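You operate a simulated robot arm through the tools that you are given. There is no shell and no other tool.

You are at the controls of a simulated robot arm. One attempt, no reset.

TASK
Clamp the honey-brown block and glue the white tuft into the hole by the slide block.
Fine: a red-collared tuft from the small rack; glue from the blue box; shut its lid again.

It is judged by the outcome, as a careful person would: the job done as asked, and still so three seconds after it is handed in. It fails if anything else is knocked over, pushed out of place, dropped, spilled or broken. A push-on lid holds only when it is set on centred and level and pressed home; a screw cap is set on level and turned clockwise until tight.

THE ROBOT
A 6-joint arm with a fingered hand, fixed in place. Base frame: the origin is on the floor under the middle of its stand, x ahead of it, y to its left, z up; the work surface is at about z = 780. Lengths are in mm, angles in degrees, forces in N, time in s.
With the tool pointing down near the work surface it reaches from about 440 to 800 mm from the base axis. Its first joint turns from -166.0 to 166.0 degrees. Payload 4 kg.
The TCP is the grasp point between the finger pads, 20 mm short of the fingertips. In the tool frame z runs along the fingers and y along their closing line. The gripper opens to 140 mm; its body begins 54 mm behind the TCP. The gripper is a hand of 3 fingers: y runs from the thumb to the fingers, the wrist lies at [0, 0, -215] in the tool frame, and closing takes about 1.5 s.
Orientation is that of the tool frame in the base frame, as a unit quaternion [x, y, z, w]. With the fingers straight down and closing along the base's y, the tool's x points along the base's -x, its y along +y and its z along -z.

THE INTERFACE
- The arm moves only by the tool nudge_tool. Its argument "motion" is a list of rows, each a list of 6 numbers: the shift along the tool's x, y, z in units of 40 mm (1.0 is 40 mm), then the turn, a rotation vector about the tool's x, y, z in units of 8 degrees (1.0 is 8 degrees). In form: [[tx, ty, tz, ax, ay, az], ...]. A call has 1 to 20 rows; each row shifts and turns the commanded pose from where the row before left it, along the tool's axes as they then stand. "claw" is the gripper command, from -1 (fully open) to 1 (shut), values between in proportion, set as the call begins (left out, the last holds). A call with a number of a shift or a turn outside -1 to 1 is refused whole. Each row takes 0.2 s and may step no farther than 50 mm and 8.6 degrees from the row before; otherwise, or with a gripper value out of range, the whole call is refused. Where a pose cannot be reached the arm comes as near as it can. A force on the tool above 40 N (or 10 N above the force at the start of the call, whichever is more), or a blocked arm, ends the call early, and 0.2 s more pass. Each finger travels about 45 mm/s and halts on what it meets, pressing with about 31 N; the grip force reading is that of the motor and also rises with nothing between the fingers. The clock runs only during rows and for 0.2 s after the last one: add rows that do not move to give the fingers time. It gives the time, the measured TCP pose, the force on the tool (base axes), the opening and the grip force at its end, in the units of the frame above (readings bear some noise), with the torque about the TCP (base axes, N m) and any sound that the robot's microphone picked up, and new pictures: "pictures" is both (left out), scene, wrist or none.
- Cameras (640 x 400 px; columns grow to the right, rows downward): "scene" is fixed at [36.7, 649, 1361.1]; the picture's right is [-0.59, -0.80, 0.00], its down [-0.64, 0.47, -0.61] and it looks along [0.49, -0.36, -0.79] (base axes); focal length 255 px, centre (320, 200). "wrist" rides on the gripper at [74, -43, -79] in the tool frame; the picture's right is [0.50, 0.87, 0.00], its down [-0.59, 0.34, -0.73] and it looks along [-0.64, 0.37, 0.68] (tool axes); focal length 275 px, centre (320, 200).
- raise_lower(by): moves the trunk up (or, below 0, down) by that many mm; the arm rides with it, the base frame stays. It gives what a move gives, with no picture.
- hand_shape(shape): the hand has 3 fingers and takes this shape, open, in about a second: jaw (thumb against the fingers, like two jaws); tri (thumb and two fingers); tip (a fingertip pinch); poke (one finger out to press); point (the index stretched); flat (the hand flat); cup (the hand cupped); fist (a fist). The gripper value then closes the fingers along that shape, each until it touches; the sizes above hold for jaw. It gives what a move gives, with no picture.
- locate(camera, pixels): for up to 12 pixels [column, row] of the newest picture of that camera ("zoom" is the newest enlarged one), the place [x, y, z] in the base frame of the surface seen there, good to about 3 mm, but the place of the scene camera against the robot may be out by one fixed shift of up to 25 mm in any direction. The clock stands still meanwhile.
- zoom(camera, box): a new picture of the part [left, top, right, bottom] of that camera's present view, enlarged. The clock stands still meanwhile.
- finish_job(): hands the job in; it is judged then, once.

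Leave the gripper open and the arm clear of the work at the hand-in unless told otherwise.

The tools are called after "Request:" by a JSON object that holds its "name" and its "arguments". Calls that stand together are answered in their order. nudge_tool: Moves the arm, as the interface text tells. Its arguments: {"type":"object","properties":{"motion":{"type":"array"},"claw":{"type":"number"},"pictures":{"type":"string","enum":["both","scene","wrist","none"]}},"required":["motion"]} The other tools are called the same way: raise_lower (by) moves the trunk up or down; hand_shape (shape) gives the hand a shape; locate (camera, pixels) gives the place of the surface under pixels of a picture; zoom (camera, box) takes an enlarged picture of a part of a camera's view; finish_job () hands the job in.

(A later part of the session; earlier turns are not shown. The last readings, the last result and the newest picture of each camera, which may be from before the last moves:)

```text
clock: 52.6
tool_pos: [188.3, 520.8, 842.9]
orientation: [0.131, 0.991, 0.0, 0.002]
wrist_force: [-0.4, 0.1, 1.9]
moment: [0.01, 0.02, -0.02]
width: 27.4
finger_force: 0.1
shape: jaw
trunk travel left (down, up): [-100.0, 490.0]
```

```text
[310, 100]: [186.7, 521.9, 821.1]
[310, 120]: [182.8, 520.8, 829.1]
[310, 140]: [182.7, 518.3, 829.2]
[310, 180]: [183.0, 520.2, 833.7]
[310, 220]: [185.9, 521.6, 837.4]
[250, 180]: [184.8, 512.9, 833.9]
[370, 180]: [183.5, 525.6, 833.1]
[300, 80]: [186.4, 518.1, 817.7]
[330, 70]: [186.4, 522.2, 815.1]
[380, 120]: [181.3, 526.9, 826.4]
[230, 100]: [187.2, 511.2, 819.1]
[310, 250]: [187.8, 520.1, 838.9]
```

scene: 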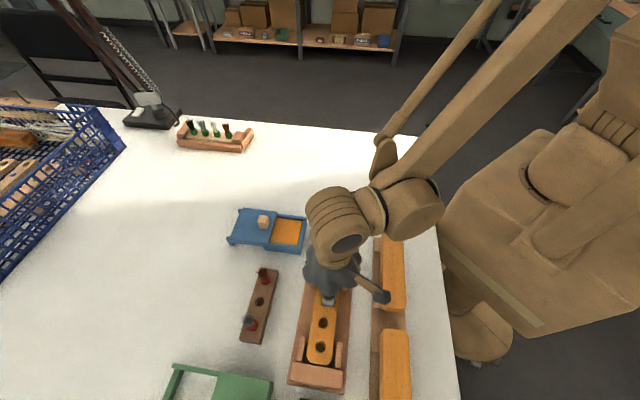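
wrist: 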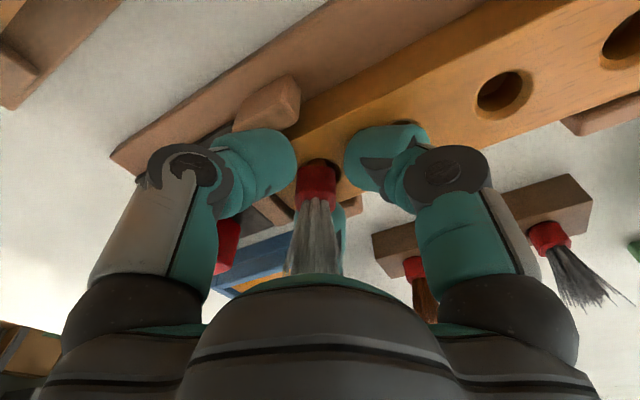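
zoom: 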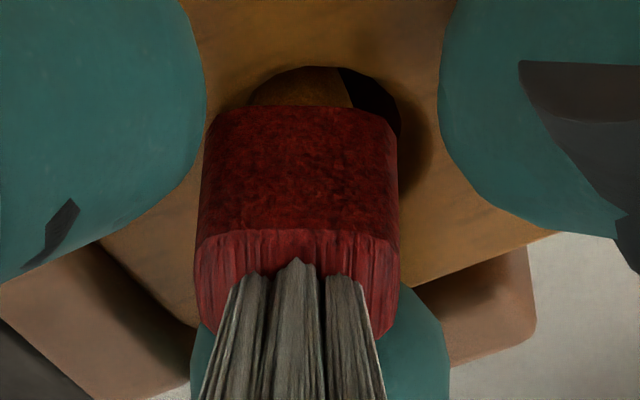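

The collar's lower edge is still about 7 mm above the block (z 827 vs 820), and the stem leans against the left wall of the bore. I'll raise the open fingers 11 mm so the rounded tips meet the collar's upper part, centre on the hole and close. Then I'll push down to seat it.

Request:
{"name": "nudge_tool", "arguments": {"motion": [[0, 0, 0, 0, 0, 0], [0, 0, -0.14, 0, 0, 0], [0, 0, -0.14, 0, 0, 0], [-0.014, 0.046, 0, 0, 0, 0], [0, 0, 0, 0, 0, 0]], "claw": 0.55}}

Request:
{"name": "zoom", "arguments": {"camera": "wrist", "box": [260, 110, 380, 250]}}

```text
clock: 53.8
tool_pos: [189.1, 523.1, 855.1]
orientation: [0.131, 0.991, -0.001, 0.002]
wrist_force: [0.2, 0.4, 0.9]
moment: [-0.01, 0.03, 0.0]
width: 31.5
finger_force: 0.1
shape: jaw
trunk travel left (down, up): [-100.0, 490.0]
```

scene: 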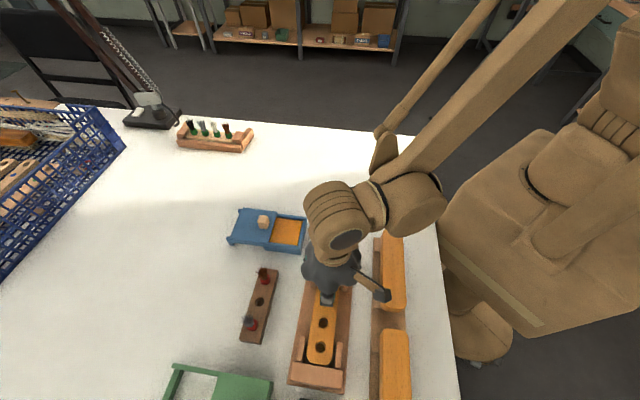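
wrist: 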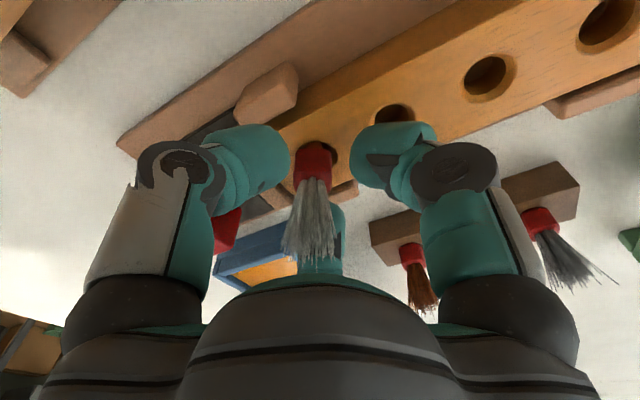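

```text
2.86 times, centred on (320, 180) of wrist
```

zoom: 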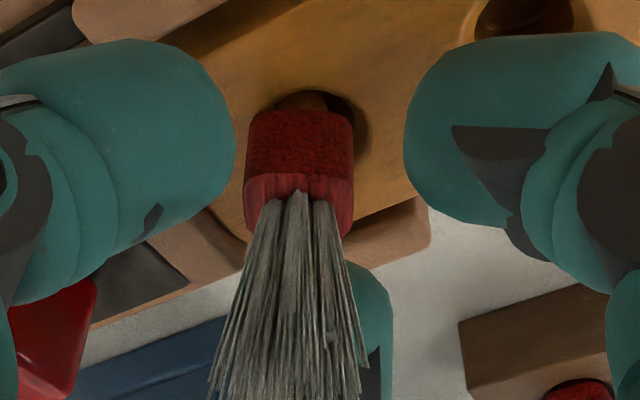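

The hand is centred on the hole (hole at about -1.1 mm lateral), and the tuft sits a bit left of it. I'll close gently so the fingers centre the tuft and bear on the collar's upper edge.

Request:
{"name": "nudge_tool", "arguments": {"motion": [[0, 0, 0, 0, 0, 0], [0, 0, 0, 0, 0, 0], [0, 0, 0, 0, 0, 0], [0, 0, 0, 0, 0, 0]], "claw": 1}}

Request:
{"name": "zoom", "arguments": {"camera": "wrist", "box": [260, 110, 380, 250]}}

```text
clock: 54.7
tool_pos: [189.4, 521.4, 857.7]
orientation: [0.131, 0.991, 0.001, 0.003]
wrist_force: [4.8, 3.6, 33.6]
moment: [0.0, -0.25, 0.05]
width: 6.8
finger_force: 31.3
shape: jaw
trunk travel left (down, up): [-100.0, 490.0]
stopped in row 4: the force on the tool passed its limit at 44 N (the readings are from after the stop); the commanded pose is now the measured one
```

scene: 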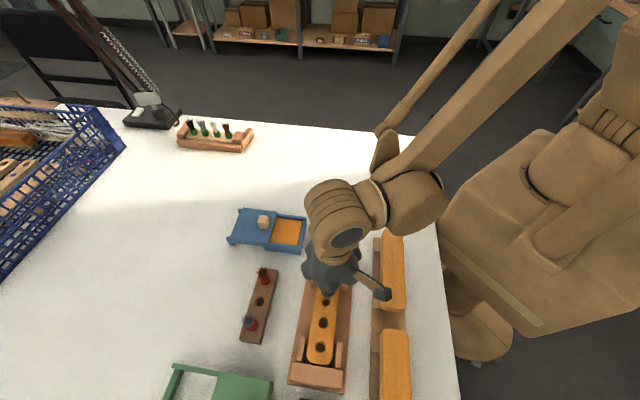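
wrist: 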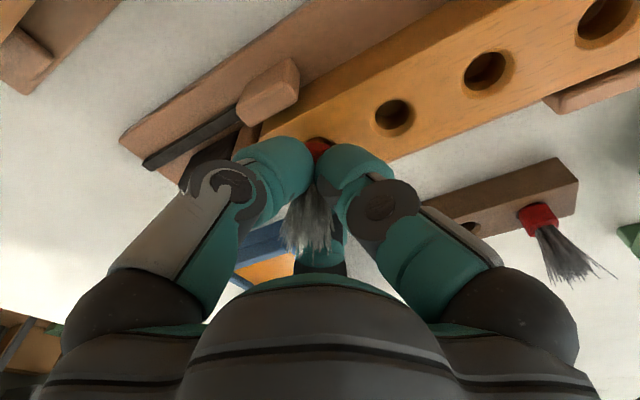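

```text
2.86 times, centred on (320, 180) of wrist
```

zoom: 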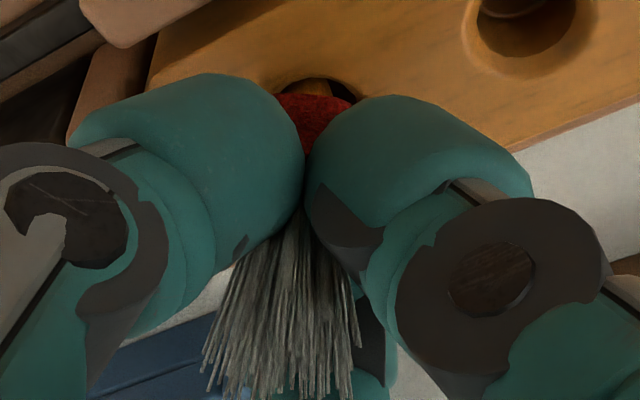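

The fingers slid above the collar and pressed the tuft down with up to 44 N. The stem seems to be on the hole's floor, since the collar stands about as high as it did in the rack. I'll open the fingers and then rise straight up to inspect.

Request:
{"name": "nudge_tool", "arguments": {"motion": [[0, 0, 0, 0, 0, 0], [0, 0, 0, 0, 0, 0], [0, 0, 0, 0, 0, 0], [0, 0, 0, 0, 0, 0]], "claw": 0.5}}

Request:
{"name": "zoom", "arguments": {"camera": "wrist", "box": [260, 110, 380, 250]}}

Request:
{"name": "locate", "arguments": {"camera": "zoom", "pixels": [[300, 100], [300, 110], [300, 120], [300, 130], [300, 140], [300, 150], [300, 160], [300, 170], [300, 180], [300, 90], [300, 80], [300, 60]]}}

```text
clock: 55.7
tool_pos: [190.2, 521.8, 855.1]
orientation: [0.132, 0.991, -0.002, 0.002]
wrist_force: [-0.5, -0.3, 0.1]
moment: [0.02, -0.02, 0.0]
width: 34.6
finger_force: 0.0
shape: jaw
trunk travel left (down, up): [-100.0, 490.0]
```

scene: 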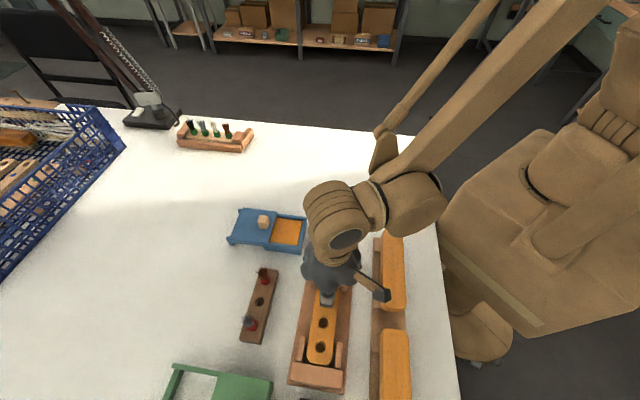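
wrist: 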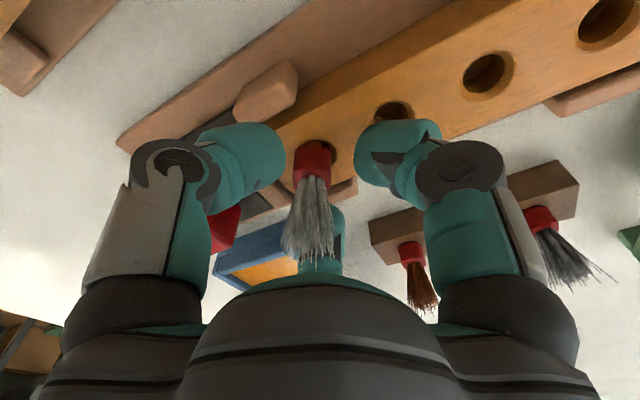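

```text
2.86 times, centred on (320, 180) of wrist
```

zoom: 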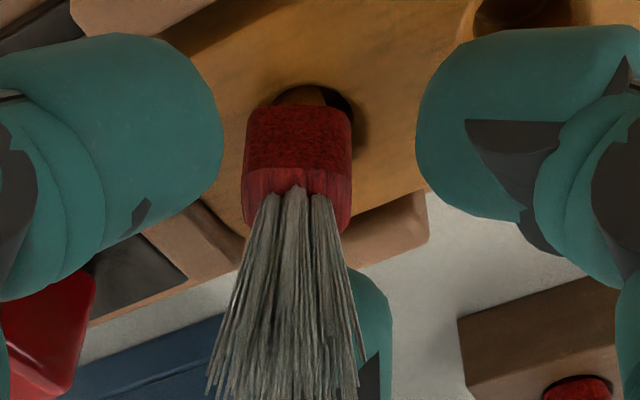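

```text
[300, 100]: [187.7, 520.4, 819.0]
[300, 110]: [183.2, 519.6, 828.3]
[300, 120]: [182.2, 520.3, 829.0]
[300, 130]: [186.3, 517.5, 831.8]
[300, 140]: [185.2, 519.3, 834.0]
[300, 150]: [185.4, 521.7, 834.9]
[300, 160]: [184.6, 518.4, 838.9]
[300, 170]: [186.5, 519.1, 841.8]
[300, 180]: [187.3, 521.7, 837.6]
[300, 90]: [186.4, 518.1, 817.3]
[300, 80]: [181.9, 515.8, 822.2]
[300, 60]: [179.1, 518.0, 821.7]
```

The tuft hasn't moved: same position, stem down in the bore, no drop or tilt. With 44 N on it, it is either bottomed or held by the glue. I'll open wider, rise straight up and inspect from above.

Request:
{"name": "nudge_tool", "arguments": {"motion": [[0, 0, 0, 0, 0, 0], [0, 0, -0.2, 0, 0, 0], [0, 0, -0.5, 0, 0, 0], [0, 0, -0.8, 0, 0, 0], [0, 0, -0.8, 0, 0, 0], [0, 0, 0, 0, 0, 0]], "claw": 0.3}}

Request:
{"name": "zoom", "arguments": {"camera": "wrist", "box": [250, 40, 390, 190]}}

Request:
{"name": "zoom", "arguments": {"camera": "scene", "box": [290, 220, 370, 320]}}

```text
clock: 57.1
tool_pos: [188.0, 523.3, 947.9]
orientation: [0.132, 0.991, -0.001, 0.0]
wrist_force: [-0.9, 0.1, 0.9]
moment: [0.0, -0.03, 0.01]
width: 48.3
finger_force: 0.2
shape: jaw
trunk travel left (down, up): [-100.0, 490.0]
```

scene: 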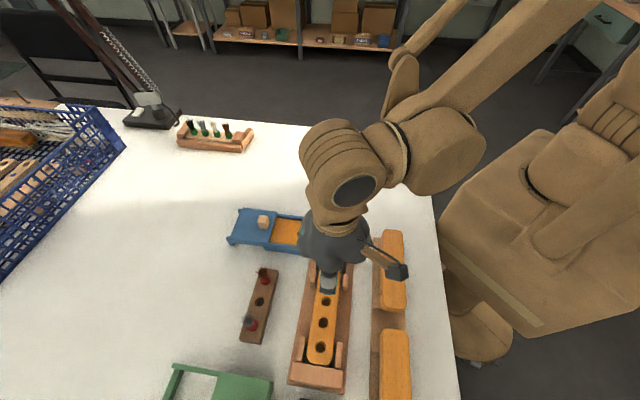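
wrist: 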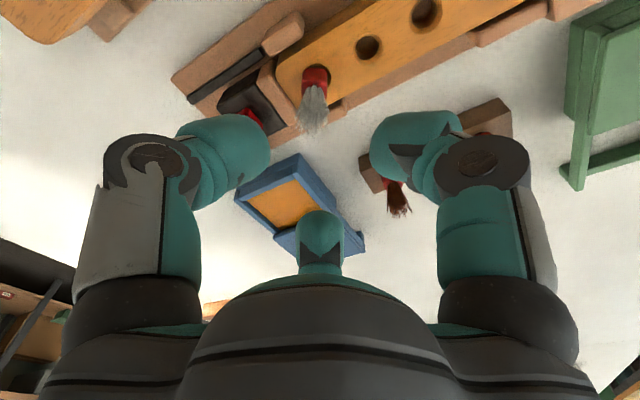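

```text
2.67 times, centred on (320, 115) of wrist
```

zoom: 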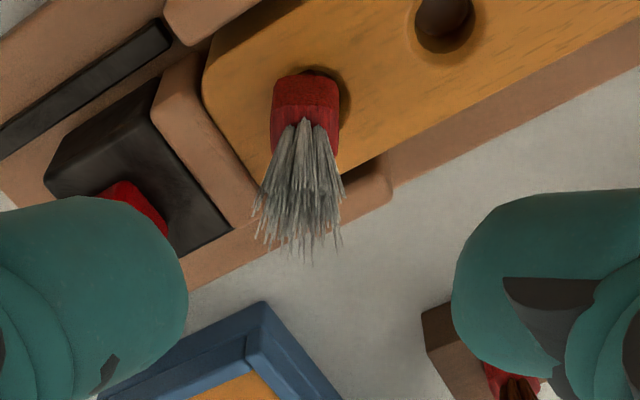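

```text
4.00 times, centred on (330, 270) of scene
```

zoom: 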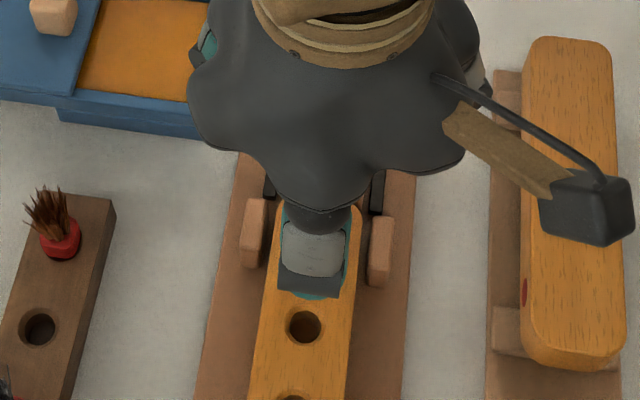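

The white tuft stands upright in the hole by the slide block. Now I'll shut the blue lid, starting by moving over to the lid knob at about (391, 560) with a 60 mm opening.

Request:
{"name": "nudge_tool", "arguments": {"motion": [[-0.933, 0.44, 0, 0, 0, 0], [-0.933, 0.44, 0, 0, 0, 0], [-0.933, 0.44, 0, 0, 0, 0], [-0.933, 0.44, 0, 0, 0, 0], [-0.933, 0.44, 0, 0, 0, 0], [0, 0, 0.8, 0, 0, 0], [0, 0, 0.7, 0, 0, 0], [0, 0, 0, 0, 0, 0]], "claw": 0.14}}

Request:
{"name": "zoom", "arguments": {"camera": "wrist", "box": [180, 40, 460, 280]}}

Request:
{"name": "zoom", "arguments": {"camera": "scene", "box": [290, 220, 370, 320]}}

```text
clock: 58.9
tool_pos: [393.8, 556.4, 886.0]
orientation: [0.131, 0.991, -0.001, 0.002]
wrist_force: [-0.1, 0.3, 1.2]
moment: [-0.05, -0.03, -0.03]
width: 59.7
finger_force: 0.0
shape: jaw
trunk travel left (down, up): [-100.0, 490.0]
```

scene: 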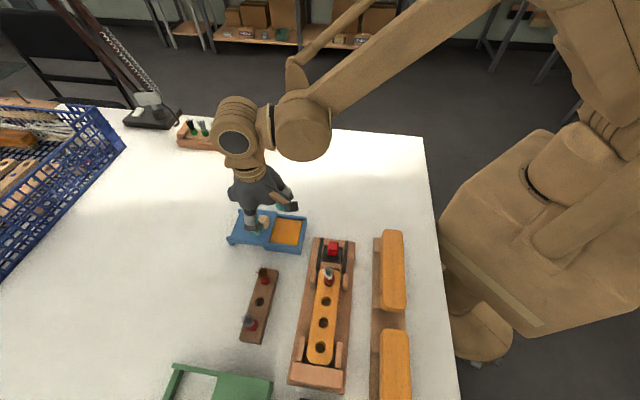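
wrist: 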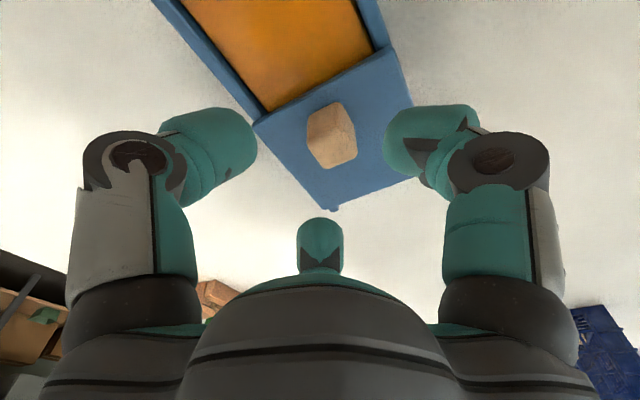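

```text
1.67 times, centred on (320, 160) of wrist
```

zoom: 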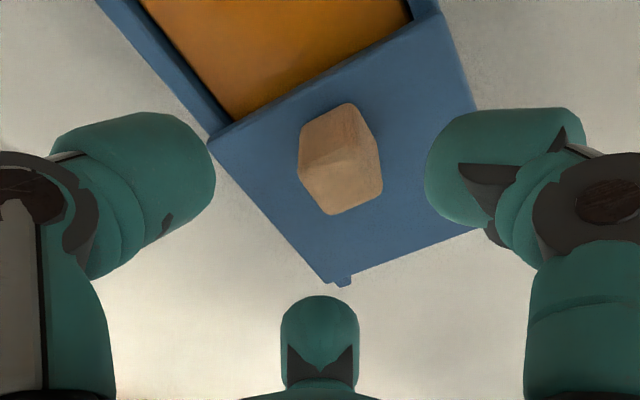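

```text
4.00 times, centred on (330, 270) of scene
```

zoom: 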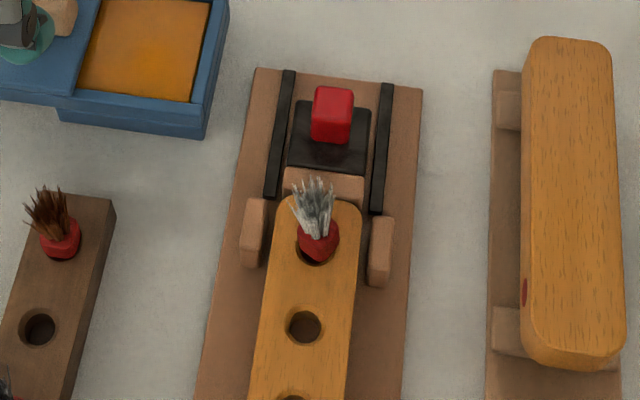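

The scene view shows the tuft standing in the hole. I'll zoom in closer and compare its seating with the brown one in the rack.

Request:
{"name": "zoom", "arguments": {"camera": "scene", "box": [313, 258, 343, 293]}}

Request:
{"name": "locate", "arguments": {"camera": "zoom", "pixels": [[320, 180], [320, 200], [320, 220], [320, 240], [300, 250], [280, 260], [350, 160], [320, 150], [220, 250], [420, 250], [320, 320], [300, 100]]}}

Request:
{"name": "zoom", "arguments": {"camera": "scene", "box": [248, 260, 278, 295]}}

Request:
{"name": "locate", "arguments": {"camera": "zoom", "pixels": [[320, 200], [320, 180], [330, 220], [320, 230], [330, 250], [280, 250], [400, 200], [320, 160], [320, 120]]}}

```text
11.43 times, centred on (328, 276) of scene
```

zoom: 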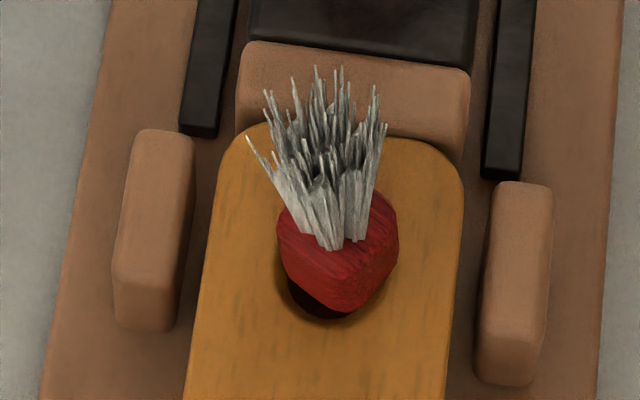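

```text
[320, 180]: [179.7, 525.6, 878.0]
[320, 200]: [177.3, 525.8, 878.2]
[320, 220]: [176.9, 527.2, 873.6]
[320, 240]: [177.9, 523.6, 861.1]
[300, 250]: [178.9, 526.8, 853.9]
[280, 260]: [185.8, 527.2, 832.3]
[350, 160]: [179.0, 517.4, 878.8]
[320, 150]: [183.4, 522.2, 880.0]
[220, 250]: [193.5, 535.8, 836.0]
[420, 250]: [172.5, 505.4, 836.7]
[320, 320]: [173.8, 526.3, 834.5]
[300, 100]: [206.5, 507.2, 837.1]
```

```text
11.43 times, centred on (263, 278) of scene
```

zoom: 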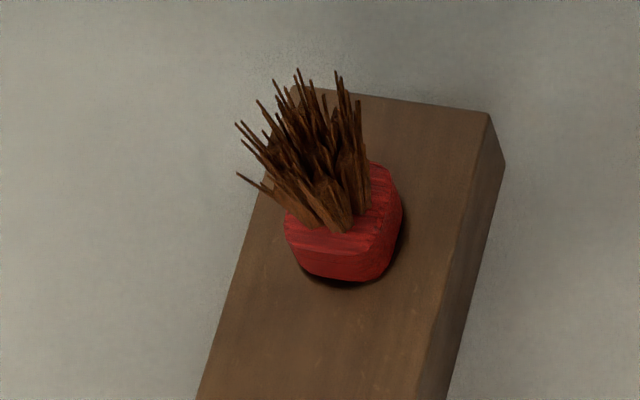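

```text
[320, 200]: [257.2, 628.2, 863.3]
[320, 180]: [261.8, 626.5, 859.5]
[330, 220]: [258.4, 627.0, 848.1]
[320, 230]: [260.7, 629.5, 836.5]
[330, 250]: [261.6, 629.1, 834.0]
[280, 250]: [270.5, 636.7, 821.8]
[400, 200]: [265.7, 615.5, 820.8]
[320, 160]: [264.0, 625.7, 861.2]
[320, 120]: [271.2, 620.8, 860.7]
```

In the block the collar shows more of the dark bore below it than the brown one does in the rack, so it may be sitting a few mm high. I'll measure collar-top heights more carefully for both.

Request:
{"name": "locate", "arguments": {"camera": "zoom", "pixels": [[376, 180], [384, 195], [376, 200], [380, 210], [300, 225], [310, 240], [340, 240], [360, 240], [330, 260], [330, 270], [345, 275], [345, 282]]}}

Request:
{"name": "zoom", "arguments": {"camera": "scene", "box": [318, 265, 340, 290]}}

Request:
{"name": "locate", "arguments": {"camera": "zoom", "pixels": [[370, 180], [385, 195], [370, 220], [390, 225], [270, 220], [290, 245], [320, 270], [350, 265], [310, 300], [340, 320], [370, 280], [290, 330]]}}

```text
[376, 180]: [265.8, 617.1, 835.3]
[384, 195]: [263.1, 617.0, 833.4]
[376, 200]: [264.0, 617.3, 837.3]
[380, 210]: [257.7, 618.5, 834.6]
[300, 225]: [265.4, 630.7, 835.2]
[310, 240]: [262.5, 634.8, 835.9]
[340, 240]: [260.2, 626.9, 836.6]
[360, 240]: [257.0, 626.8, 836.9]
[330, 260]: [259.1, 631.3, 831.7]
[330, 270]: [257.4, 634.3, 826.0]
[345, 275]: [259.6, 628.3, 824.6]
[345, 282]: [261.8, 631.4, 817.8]
```

```text
16.00 times, centred on (329, 278) of scene
```

zoom: 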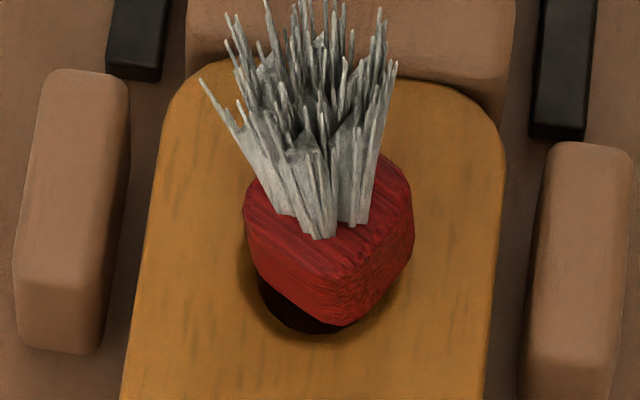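

```text
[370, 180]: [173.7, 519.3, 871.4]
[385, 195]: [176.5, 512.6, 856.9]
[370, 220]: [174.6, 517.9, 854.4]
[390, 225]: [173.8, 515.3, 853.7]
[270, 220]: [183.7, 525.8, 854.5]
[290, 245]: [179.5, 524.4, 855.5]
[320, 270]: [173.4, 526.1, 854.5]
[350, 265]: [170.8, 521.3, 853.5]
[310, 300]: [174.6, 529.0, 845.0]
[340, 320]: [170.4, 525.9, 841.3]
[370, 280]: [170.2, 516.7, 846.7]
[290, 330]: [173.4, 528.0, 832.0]
```

The collar top is 19 mm above the block here, versus 15 mm above the rack there. To see whether the stem is bottomed, I'll measure the depth of the empty holes (block hole 2 and the empty rack hole).

Request:
{"name": "zoom", "arguments": {"camera": "scene", "box": [310, 285, 342, 315]}}

Request:
{"name": "locate", "arguments": {"camera": "zoom", "pixels": [[330, 190], [330, 200], [330, 210], [330, 220], [330, 230], [315, 210], [345, 210], [300, 200], [330, 180], [330, 170], [230, 200], [440, 200]]}}

Request:
{"name": "zoom", "arguments": {"camera": "scene", "box": [245, 287, 277, 317]}}

Request:
{"name": "locate", "arguments": {"camera": "zoom", "pixels": [[295, 170], [295, 180], [295, 190], [295, 200], [295, 210], [280, 190], [310, 190], [295, 220], [295, 230], [230, 190], [370, 190], [330, 260]]}}

```text
13.33 times, centred on (326, 300) of scene
```

zoom: 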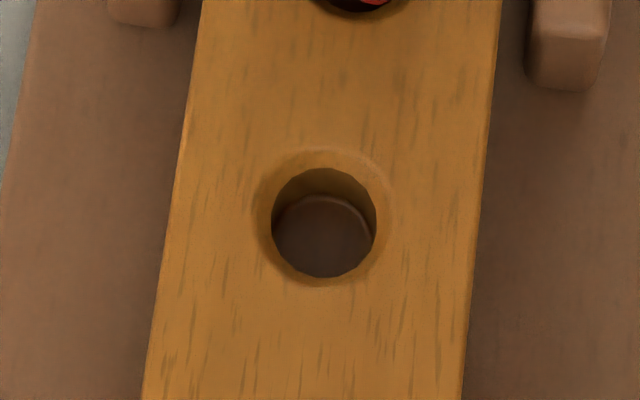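

```text
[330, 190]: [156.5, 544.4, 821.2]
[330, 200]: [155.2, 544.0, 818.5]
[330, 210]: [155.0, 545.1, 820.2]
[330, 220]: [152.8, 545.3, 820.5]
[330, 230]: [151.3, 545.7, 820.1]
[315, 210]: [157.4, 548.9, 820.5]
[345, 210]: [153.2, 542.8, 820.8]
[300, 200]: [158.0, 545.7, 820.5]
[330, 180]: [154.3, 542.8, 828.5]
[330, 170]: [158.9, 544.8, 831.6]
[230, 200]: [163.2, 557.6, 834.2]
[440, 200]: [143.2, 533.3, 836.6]
```

```text
13.33 times, centred on (261, 302) of scene
```

zoom: 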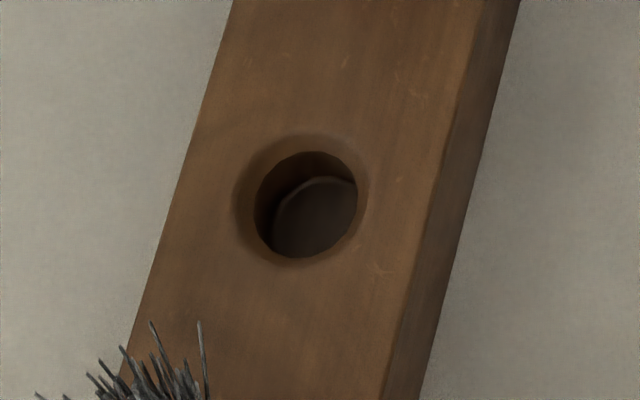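

```text
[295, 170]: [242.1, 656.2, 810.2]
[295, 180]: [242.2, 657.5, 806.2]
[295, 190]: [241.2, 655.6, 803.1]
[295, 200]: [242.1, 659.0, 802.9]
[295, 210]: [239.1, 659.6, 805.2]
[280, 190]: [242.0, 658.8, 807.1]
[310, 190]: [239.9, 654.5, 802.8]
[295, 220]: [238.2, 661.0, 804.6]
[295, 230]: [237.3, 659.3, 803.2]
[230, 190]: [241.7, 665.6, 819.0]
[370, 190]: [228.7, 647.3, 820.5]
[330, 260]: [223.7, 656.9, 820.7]
```

The block hole is about 15 mm deep and the stem is roughly 12–13 mm in, upright and held firm: it didn't budge under 44 N. I'll close the lid next and look at the tuft again afterwards. First, I'll locate the lid knob.

Request:
{"name": "zoom", "arguments": {"camera": "wrist", "box": [270, 80, 390, 190]}}

Request:
{"name": "locate", "arguments": {"camera": "zoom", "pixels": [[360, 235], [320, 250], [400, 240], [360, 200], [380, 290], [330, 220], [400, 215], [350, 270], [300, 150], [480, 200], [250, 250], [370, 150]]}}

```text
3.64 times, centred on (330, 135) of wrist
```

zoom: 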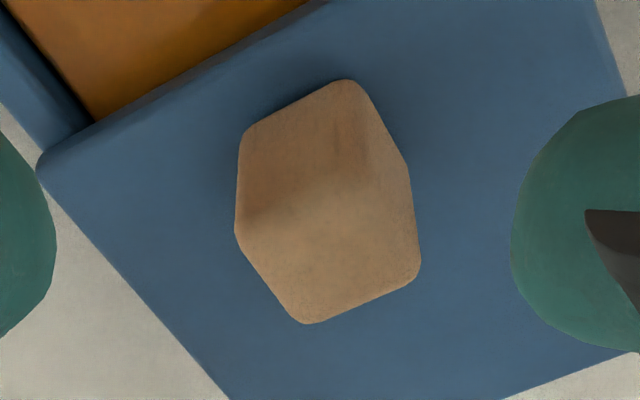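

```text
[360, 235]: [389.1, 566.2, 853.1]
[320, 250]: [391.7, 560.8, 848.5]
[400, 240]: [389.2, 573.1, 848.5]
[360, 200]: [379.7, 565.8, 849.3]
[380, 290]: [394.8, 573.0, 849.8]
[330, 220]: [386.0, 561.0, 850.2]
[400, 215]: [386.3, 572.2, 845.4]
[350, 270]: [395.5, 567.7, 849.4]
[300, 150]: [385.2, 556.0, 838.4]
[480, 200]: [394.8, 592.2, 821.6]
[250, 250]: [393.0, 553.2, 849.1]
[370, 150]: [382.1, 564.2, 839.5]
```

The knob top centre is about (391, 563.5, 849), or (4.5, 5.8) mm in tool x, y from here. I'll centre over it and lower to z about 848.

Request:
{"name": "nudge_tool", "arguments": {"motion": [[0.11, 0.145, 0, 0, 0, 0], [0, 0, 0.3, 0, 0, 0], [0, 0, 0.35, 0, 0, 0], [0, 0, 0.3, 0, 0, 0], [0, 0, 0, 0, 0, 0]], "claw": 0.14}}

Request:
{"name": "zoom", "arguments": {"camera": "wrist", "box": [180, 60, 460, 280]}}

```text
clock: 60.1
tool_pos: [389.2, 565.9, 849.6]
orientation: [0.131, 0.991, -0.001, 0.002]
wrist_force: [0.1, 0.3, 0.6]
moment: [0.01, -0.02, 0.02]
width: 59.9
finger_force: 0.1
shape: jaw
trunk travel left (down, up): [-100.0, 490.0]
```

scene: 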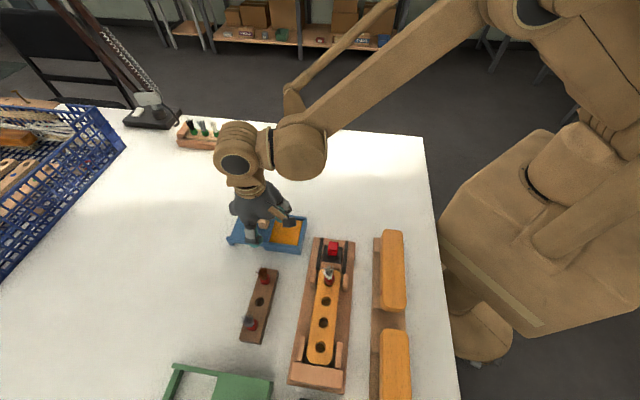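
wrist: 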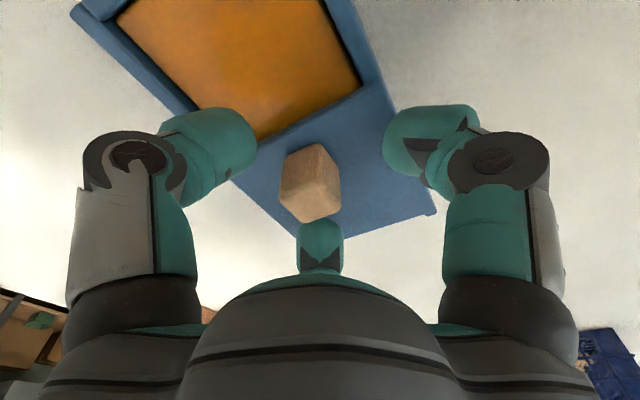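

```text
1.82 times, centred on (320, 170) of wrist
```

zoom: 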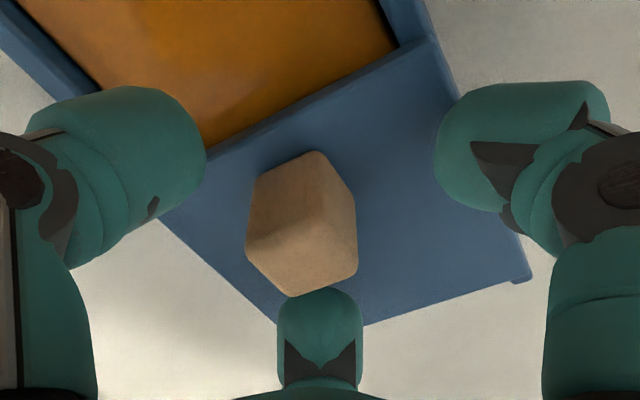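

The knob is now about 4 mm left of the tool axis (wrist 311 vs 320). I'll correct and close on it.

Request:
{"name": "nudge_tool", "arguments": {"motion": [[-0.045, -0.08, 0.04, 0, 0, 0], [0, 0, 0, 0, 0, 0]], "claw": 0.14, "pictures": "wrist"}}

Request:
{"name": "nudge_tool", "arguments": {"motion": [[0, 0, 0, 0, 0, 0], [0, 0, 0, 0, 0, 0], [0, 0, 0, 0, 0, 0], [0, 0, 0, 0, 0, 0], [0, 0, 0, 0, 0, 0]], "claw": 1}}

Request:
{"name": "zoom", "arguments": {"camera": "wrist", "box": [180, 60, 460, 280]}}

```text
clock: 60.7
tool_pos: [390.3, 561.2, 847.1]
orientation: [0.132, 0.991, -0.001, 0.001]
wrist_force: [0.5, 1.1, 0.0]
moment: [-0.01, 0.04, -0.03]
width: 59.9
finger_force: 0.0
shape: jaw
trunk travel left (down, up): [-100.0, 490.0]
```

wrist: 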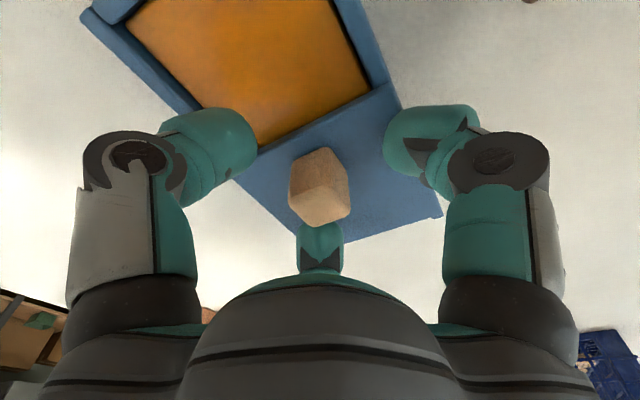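

```text
clock: 61.9
tool_pos: [389.2, 561.4, 847.6]
orientation: [0.131, 0.991, -0.001, 0.002]
wrist_force: [-2.1, 2.6, -7.1]
moment: [0.09, 0.11, 0.02]
width: 20.5
finger_force: 30.6
shape: jaw
trunk travel left (down, up): [-100.0, 490.0]
```

scene: 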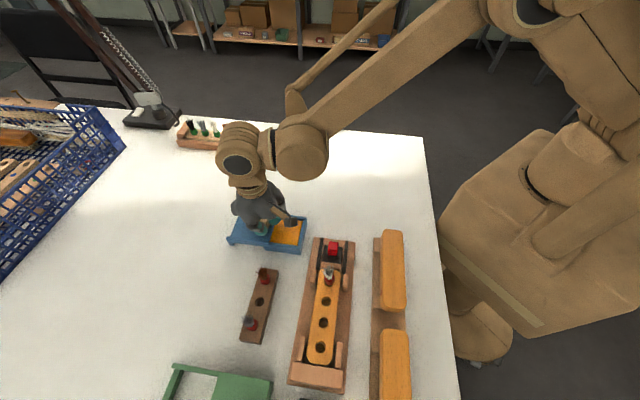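
wrist: 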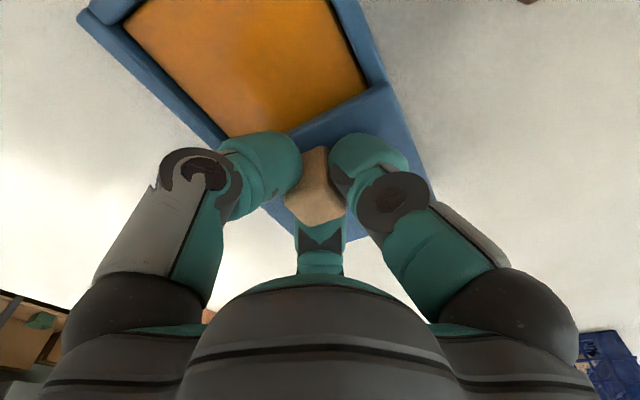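

```text
1.82 times, centred on (320, 170) of wrist
```

zoom: 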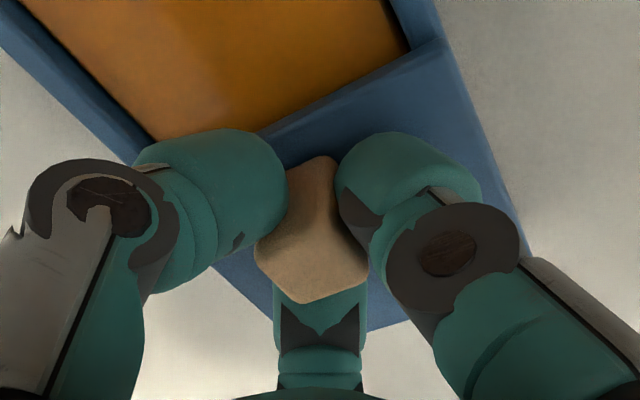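

The knob is gripped (20.5 mm, 30.6 N). I'll slide the lid shut toward (-0.707, -0.707), which is tool (0.5, -0.866), in 8 mm rows.

Request:
{"name": "nudge_tool", "arguments": {"motion": [[0, 0, 0.02, 0, 0, 0], [0.06, -0.104, 0, 0, 0, 0], [0.1, -0.173, 0, 0, 0, 0], [0.1, -0.173, 0, 0, 0, 0], [0, 0, 0, 0, 0, 0]], "claw": 1, "pictures": "scene"}}

Request:
{"name": "zoom", "arguments": {"camera": "scene", "box": [220, 180, 340, 270]}}

```text
clock: 63.1
tool_pos: [374.0, 549.1, 846.1]
orientation: [0.131, 0.991, -0.001, 0.002]
wrist_force: [-2.1, 1.7, 1.4]
moment: [0.07, 0.08, -0.02]
width: 20.5
finger_force: 32.0
shape: jaw
trunk travel left (down, up): [-100.0, 490.0]
```

scene: 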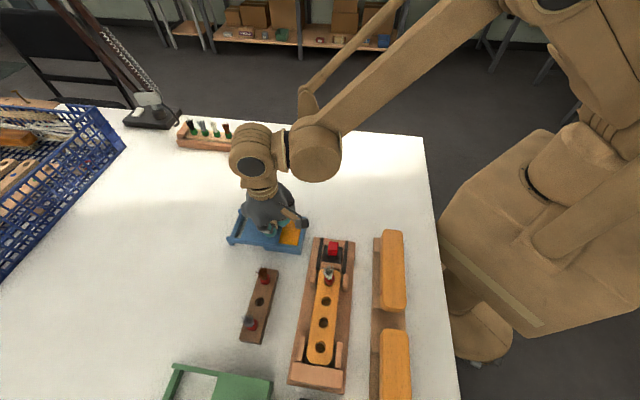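

```text
4.44 times, centred on (280, 225) of scene
```

zoom: 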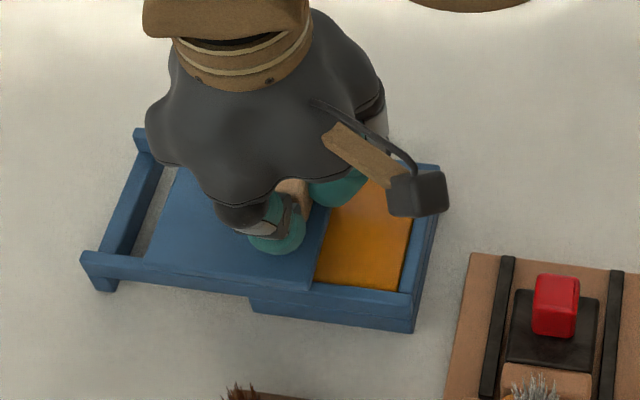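

The lid is sliding easily with forces under 3 N. I'll go on another 36 mm.

Request:
{"name": "nudge_tool", "arguments": {"motion": [[0.1, -0.173, 0, 0, 0, 0], [0.1, -0.173, 0, 0, 0, 0], [0.1, -0.173, 0, 0, 0, 0], [0.1, -0.173, 0, 0, 0, 0], [0.05, -0.087, 0, 0, 0, 0], [0, 0, 0, 0, 0, 0]], "claw": 1, "pictures": "scene"}}

Request:
{"name": "zoom", "arguments": {"camera": "scene", "box": [220, 180, 340, 270]}}

```text
clock: 64.5
tool_pos: [350.9, 523.5, 846.9]
orientation: [0.131, 0.991, -0.001, 0.003]
wrist_force: [-0.9, -1.2, -13.0]
moment: [0.08, 0.12, 0.01]
width: 20.9
finger_force: 31.3
shape: jaw
trunk travel left (down, up): [-100.0, 490.0]
```

scene: 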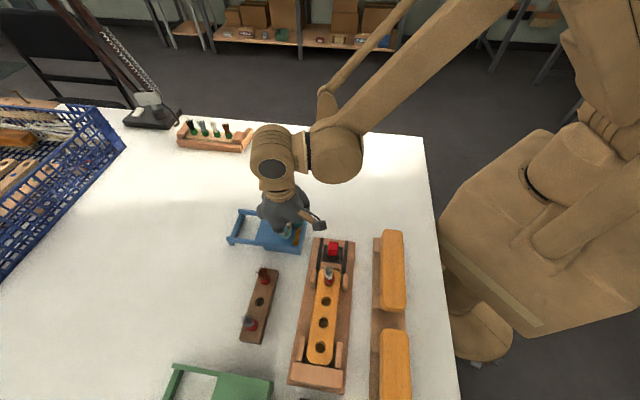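

```text
4.44 times, centred on (280, 225) of scene
```

zoom: 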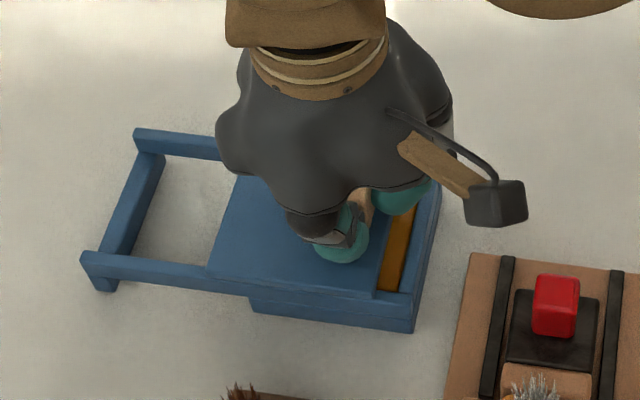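

About 16 mm remain, and a -13 N vertical pull has built up. I'll ease down 1 mm and close the rest in 4 mm steps.

Request:
{"name": "nudge_tool", "arguments": {"motion": [[0, 0, 0.03, 0, 0, 0], [0.05, -0.087, 0, 0, 0, 0], [0.05, -0.087, 0, 0, 0, 0], [0.05, -0.087, 0, 0, 0, 0], [0, 0, 0, 0, 0, 0]], "claw": 1, "pictures": "scene"}}

Request:
{"name": "zoom", "arguments": {"camera": "scene", "box": [220, 180, 340, 270]}}

```text
clock: 65.7
tool_pos: [341.5, 514.8, 846.6]
orientation: [0.131, 0.991, -0.001, 0.002]
wrist_force: [-1.9, 2.8, 0.5]
moment: [0.08, 0.07, 0.01]
width: 20.5
finger_force: 30.8
shape: jaw
trunk travel left (down, up): [-100.0, 490.0]
```

scene: 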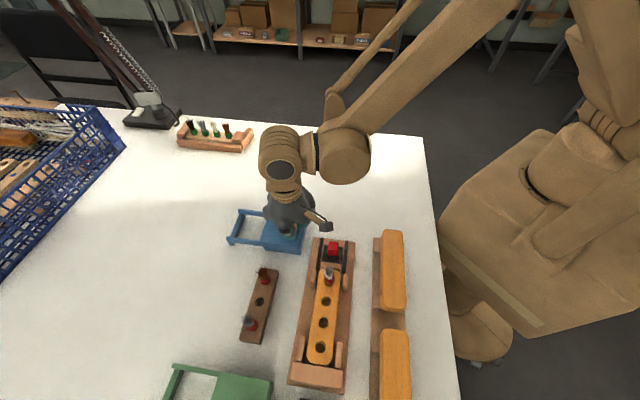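

```text
4.44 times, centred on (280, 225) of scene
```

zoom: 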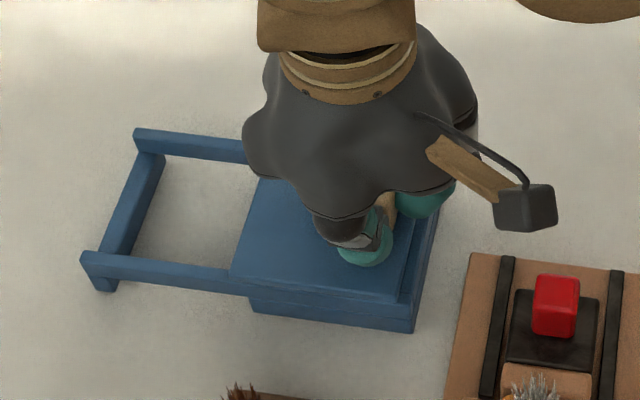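

The lid is nearly closed. I'll finish with 2 mm steps until I feel its end stop.

Request:
{"name": "nudge_tool", "arguments": {"motion": [[0.025, -0.0433, 0, 0, 0, 0], [0.025, -0.0433, 0, 0, 0, 0], [0, 0, 0, 0, 0, 0]], "claw": 1, "pictures": "scene"}}

Request:
{"name": "zoom", "arguments": {"camera": "scene", "box": [220, 180, 340, 270]}}

```text
clock: 66.5
tool_pos: [338.3, 511.0, 846.9]
orientation: [0.13, 0.991, -0.001, 0.002]
wrist_force: [-7.2, 7.6, 3.3]
moment: [0.12, 0.13, 0.0]
width: 20.1
finger_force: 30.8
shape: jaw
trunk travel left (down, up): [-100.0, 490.0]
```

scene: 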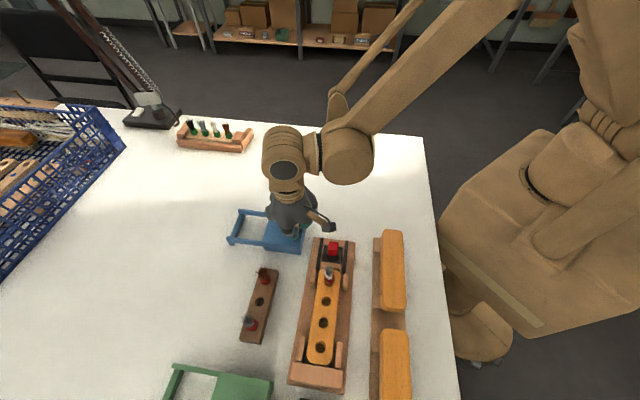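

```text
4.44 times, centred on (280, 225) of scene
```

zoom: 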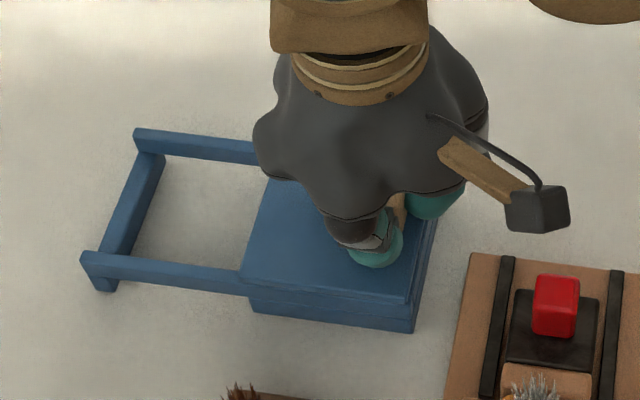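

By displacement (71.6 of about 72 mm) the lid is almost home. There is a side load of about 10 N toward az 135, so I'll relieve it and push a little further to feel the stop.

Request:
{"name": "nudge_tool", "arguments": {"motion": [[0.03, 0.017, 0, 0, 0, 0], [0.02, -0.035, 0, 0, 0, 0], [0.02, -0.035, 0, 0, 0, 0], [0, 0, 0, 0, 0, 0]], "claw": 1, "pictures": "scene"}}

Request:
{"name": "zoom", "arguments": {"camera": "scene", "box": [260, 200, 320, 260]}}

```text
clock: 67.5
tool_pos: [336.3, 509.4, 846.3]
orientation: [0.132, 0.991, -0.001, 0.002]
wrist_force: [6.5, 10.2, 10.9]
moment: [0.17, -0.06, 0.05]
width: 20.9
finger_force: 31.5
shape: jaw
trunk travel left (down, up): [-100.0, 490.0]
```

scene: 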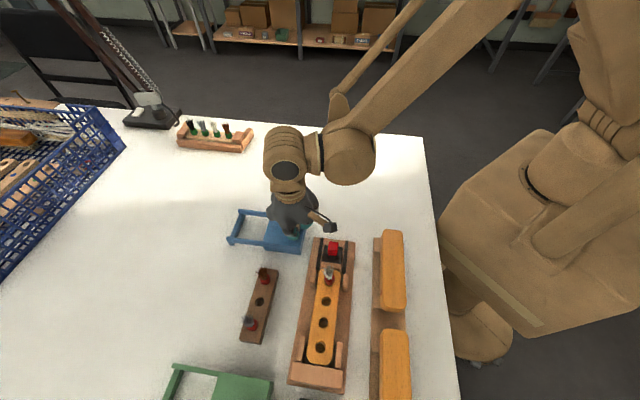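

```text
6.67 times, centred on (290, 230) of scene
```

zoom: 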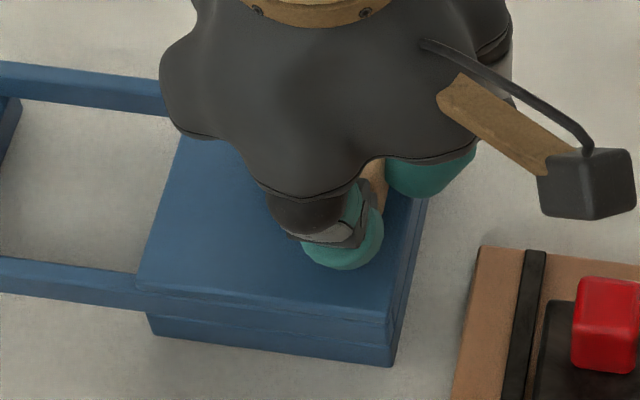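

There is about 12 N of resistance along the closing direction, so the lid is home against its stop. I'll open the fingers and rise clear.

Request:
{"name": "nudge_tool", "arguments": {"motion": [[0, 0, 0, 0, 0, 0], [0, 0, 0, 0, 0, 0], [0, 0, 0, 0, 0, 0], [0, 0, 0, 0, 0, 0], [0, 0, 0, 0, 0, 0], [0, 0, -0.4, 0, 0, 0], [0, 0, -0.8, 0, 0, 0], [0, 0, -0.8, 0, 0, 0], [0, 0, -0.8, 0, 0, 0], [0, 0, 0, 0, 0, 0]], "claw": 0.14}}

Request:
{"name": "zoom", "arguments": {"camera": "wrist", "box": [200, 20, 440, 220]}}

Request:
{"name": "zoom", "arguments": {"camera": "scene", "box": [220, 200, 320, 265]}}

Request:
{"name": "zoom", "arguments": {"camera": "scene", "box": [318, 265, 340, 290]}}

```text
clock: 69.7
tool_pos: [334.5, 508.7, 958.1]
orientation: [0.131, 0.991, -0.002, 0.002]
wrist_force: [-0.5, -1.1, 0.4]
moment: [-0.01, 0.01, 0.0]
width: 59.7
finger_force: 0.0
shape: jaw
trunk travel left (down, up): [-100.0, 490.0]
```

scene: 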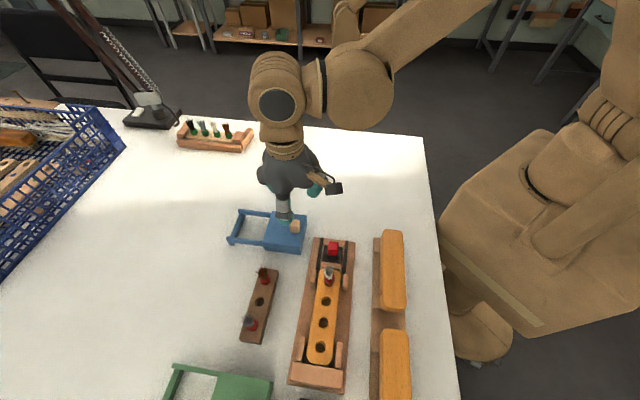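
wrist: 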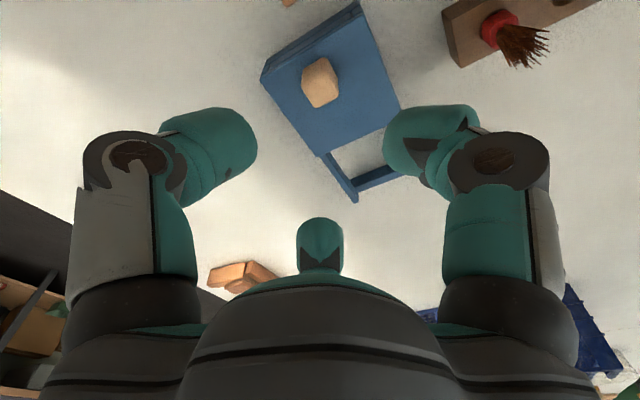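

```text
2.00 times, centred on (320, 120) of wrist
```

zoom: 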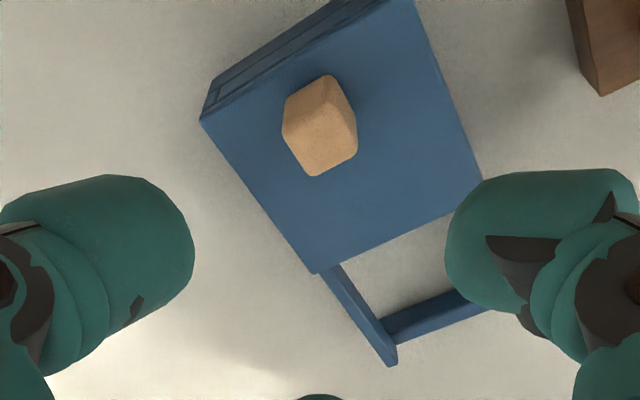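

```text
6.15 times, centred on (270, 232) of scene
```

zoom: 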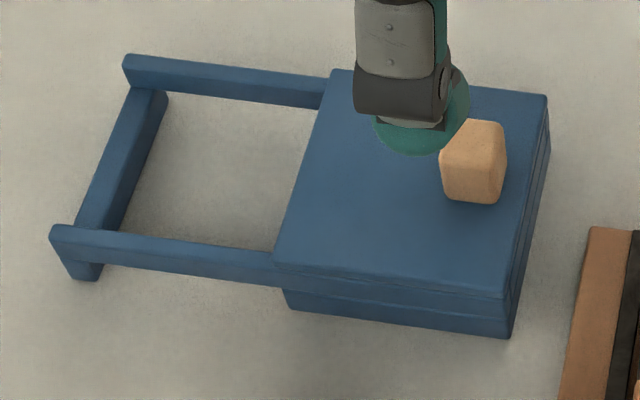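

```text
16.00 times, centred on (329, 278) of scene
```

zoom: 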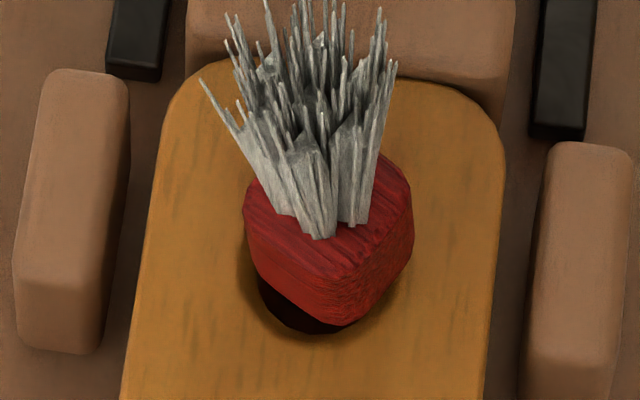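

The lid sits exactly where it was at the start (edges match the first picture) and the tuft hasn't moved. I'll check the clamp contact and the rest of the bench one more time.

Request:
{"name": "zoom", "arguments": {"camera": "scene", "box": [300, 230, 360, 290]}}

Request:
{"name": "zoom", "arguments": {"camera": "scene", "box": [285, 320, 365, 400]}}

Request:
{"name": "zoom", "arguments": {"camera": "scene", "box": [220, 255, 300, 345]}}

```text
6.67 times, centred on (330, 260) of scene
```

zoom: 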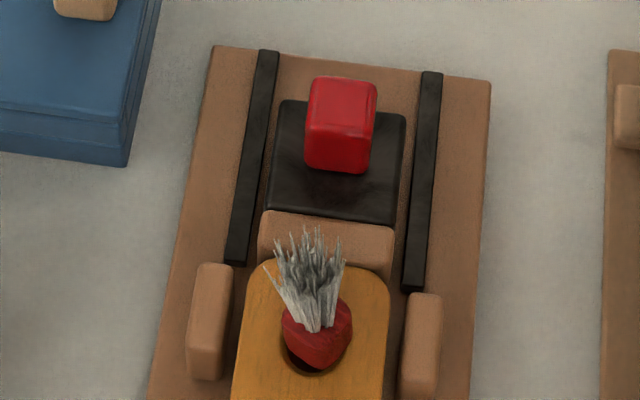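

```text
5.00 times, centred on (325, 360) of scene
```

zoom: 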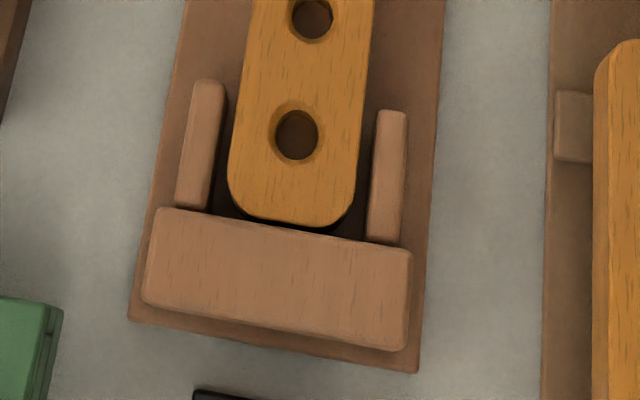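

```text
4.44 times, centred on (260, 300) of scene
```

zoom: 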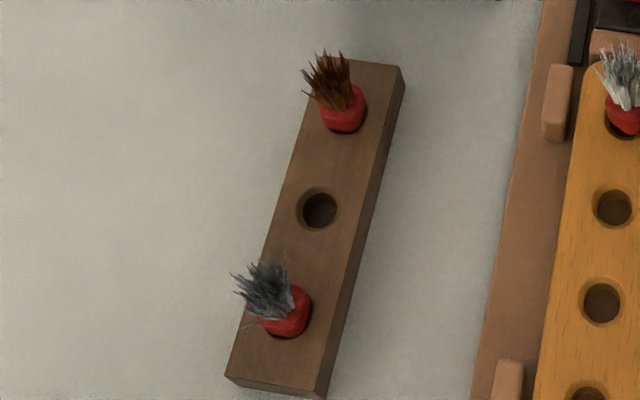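

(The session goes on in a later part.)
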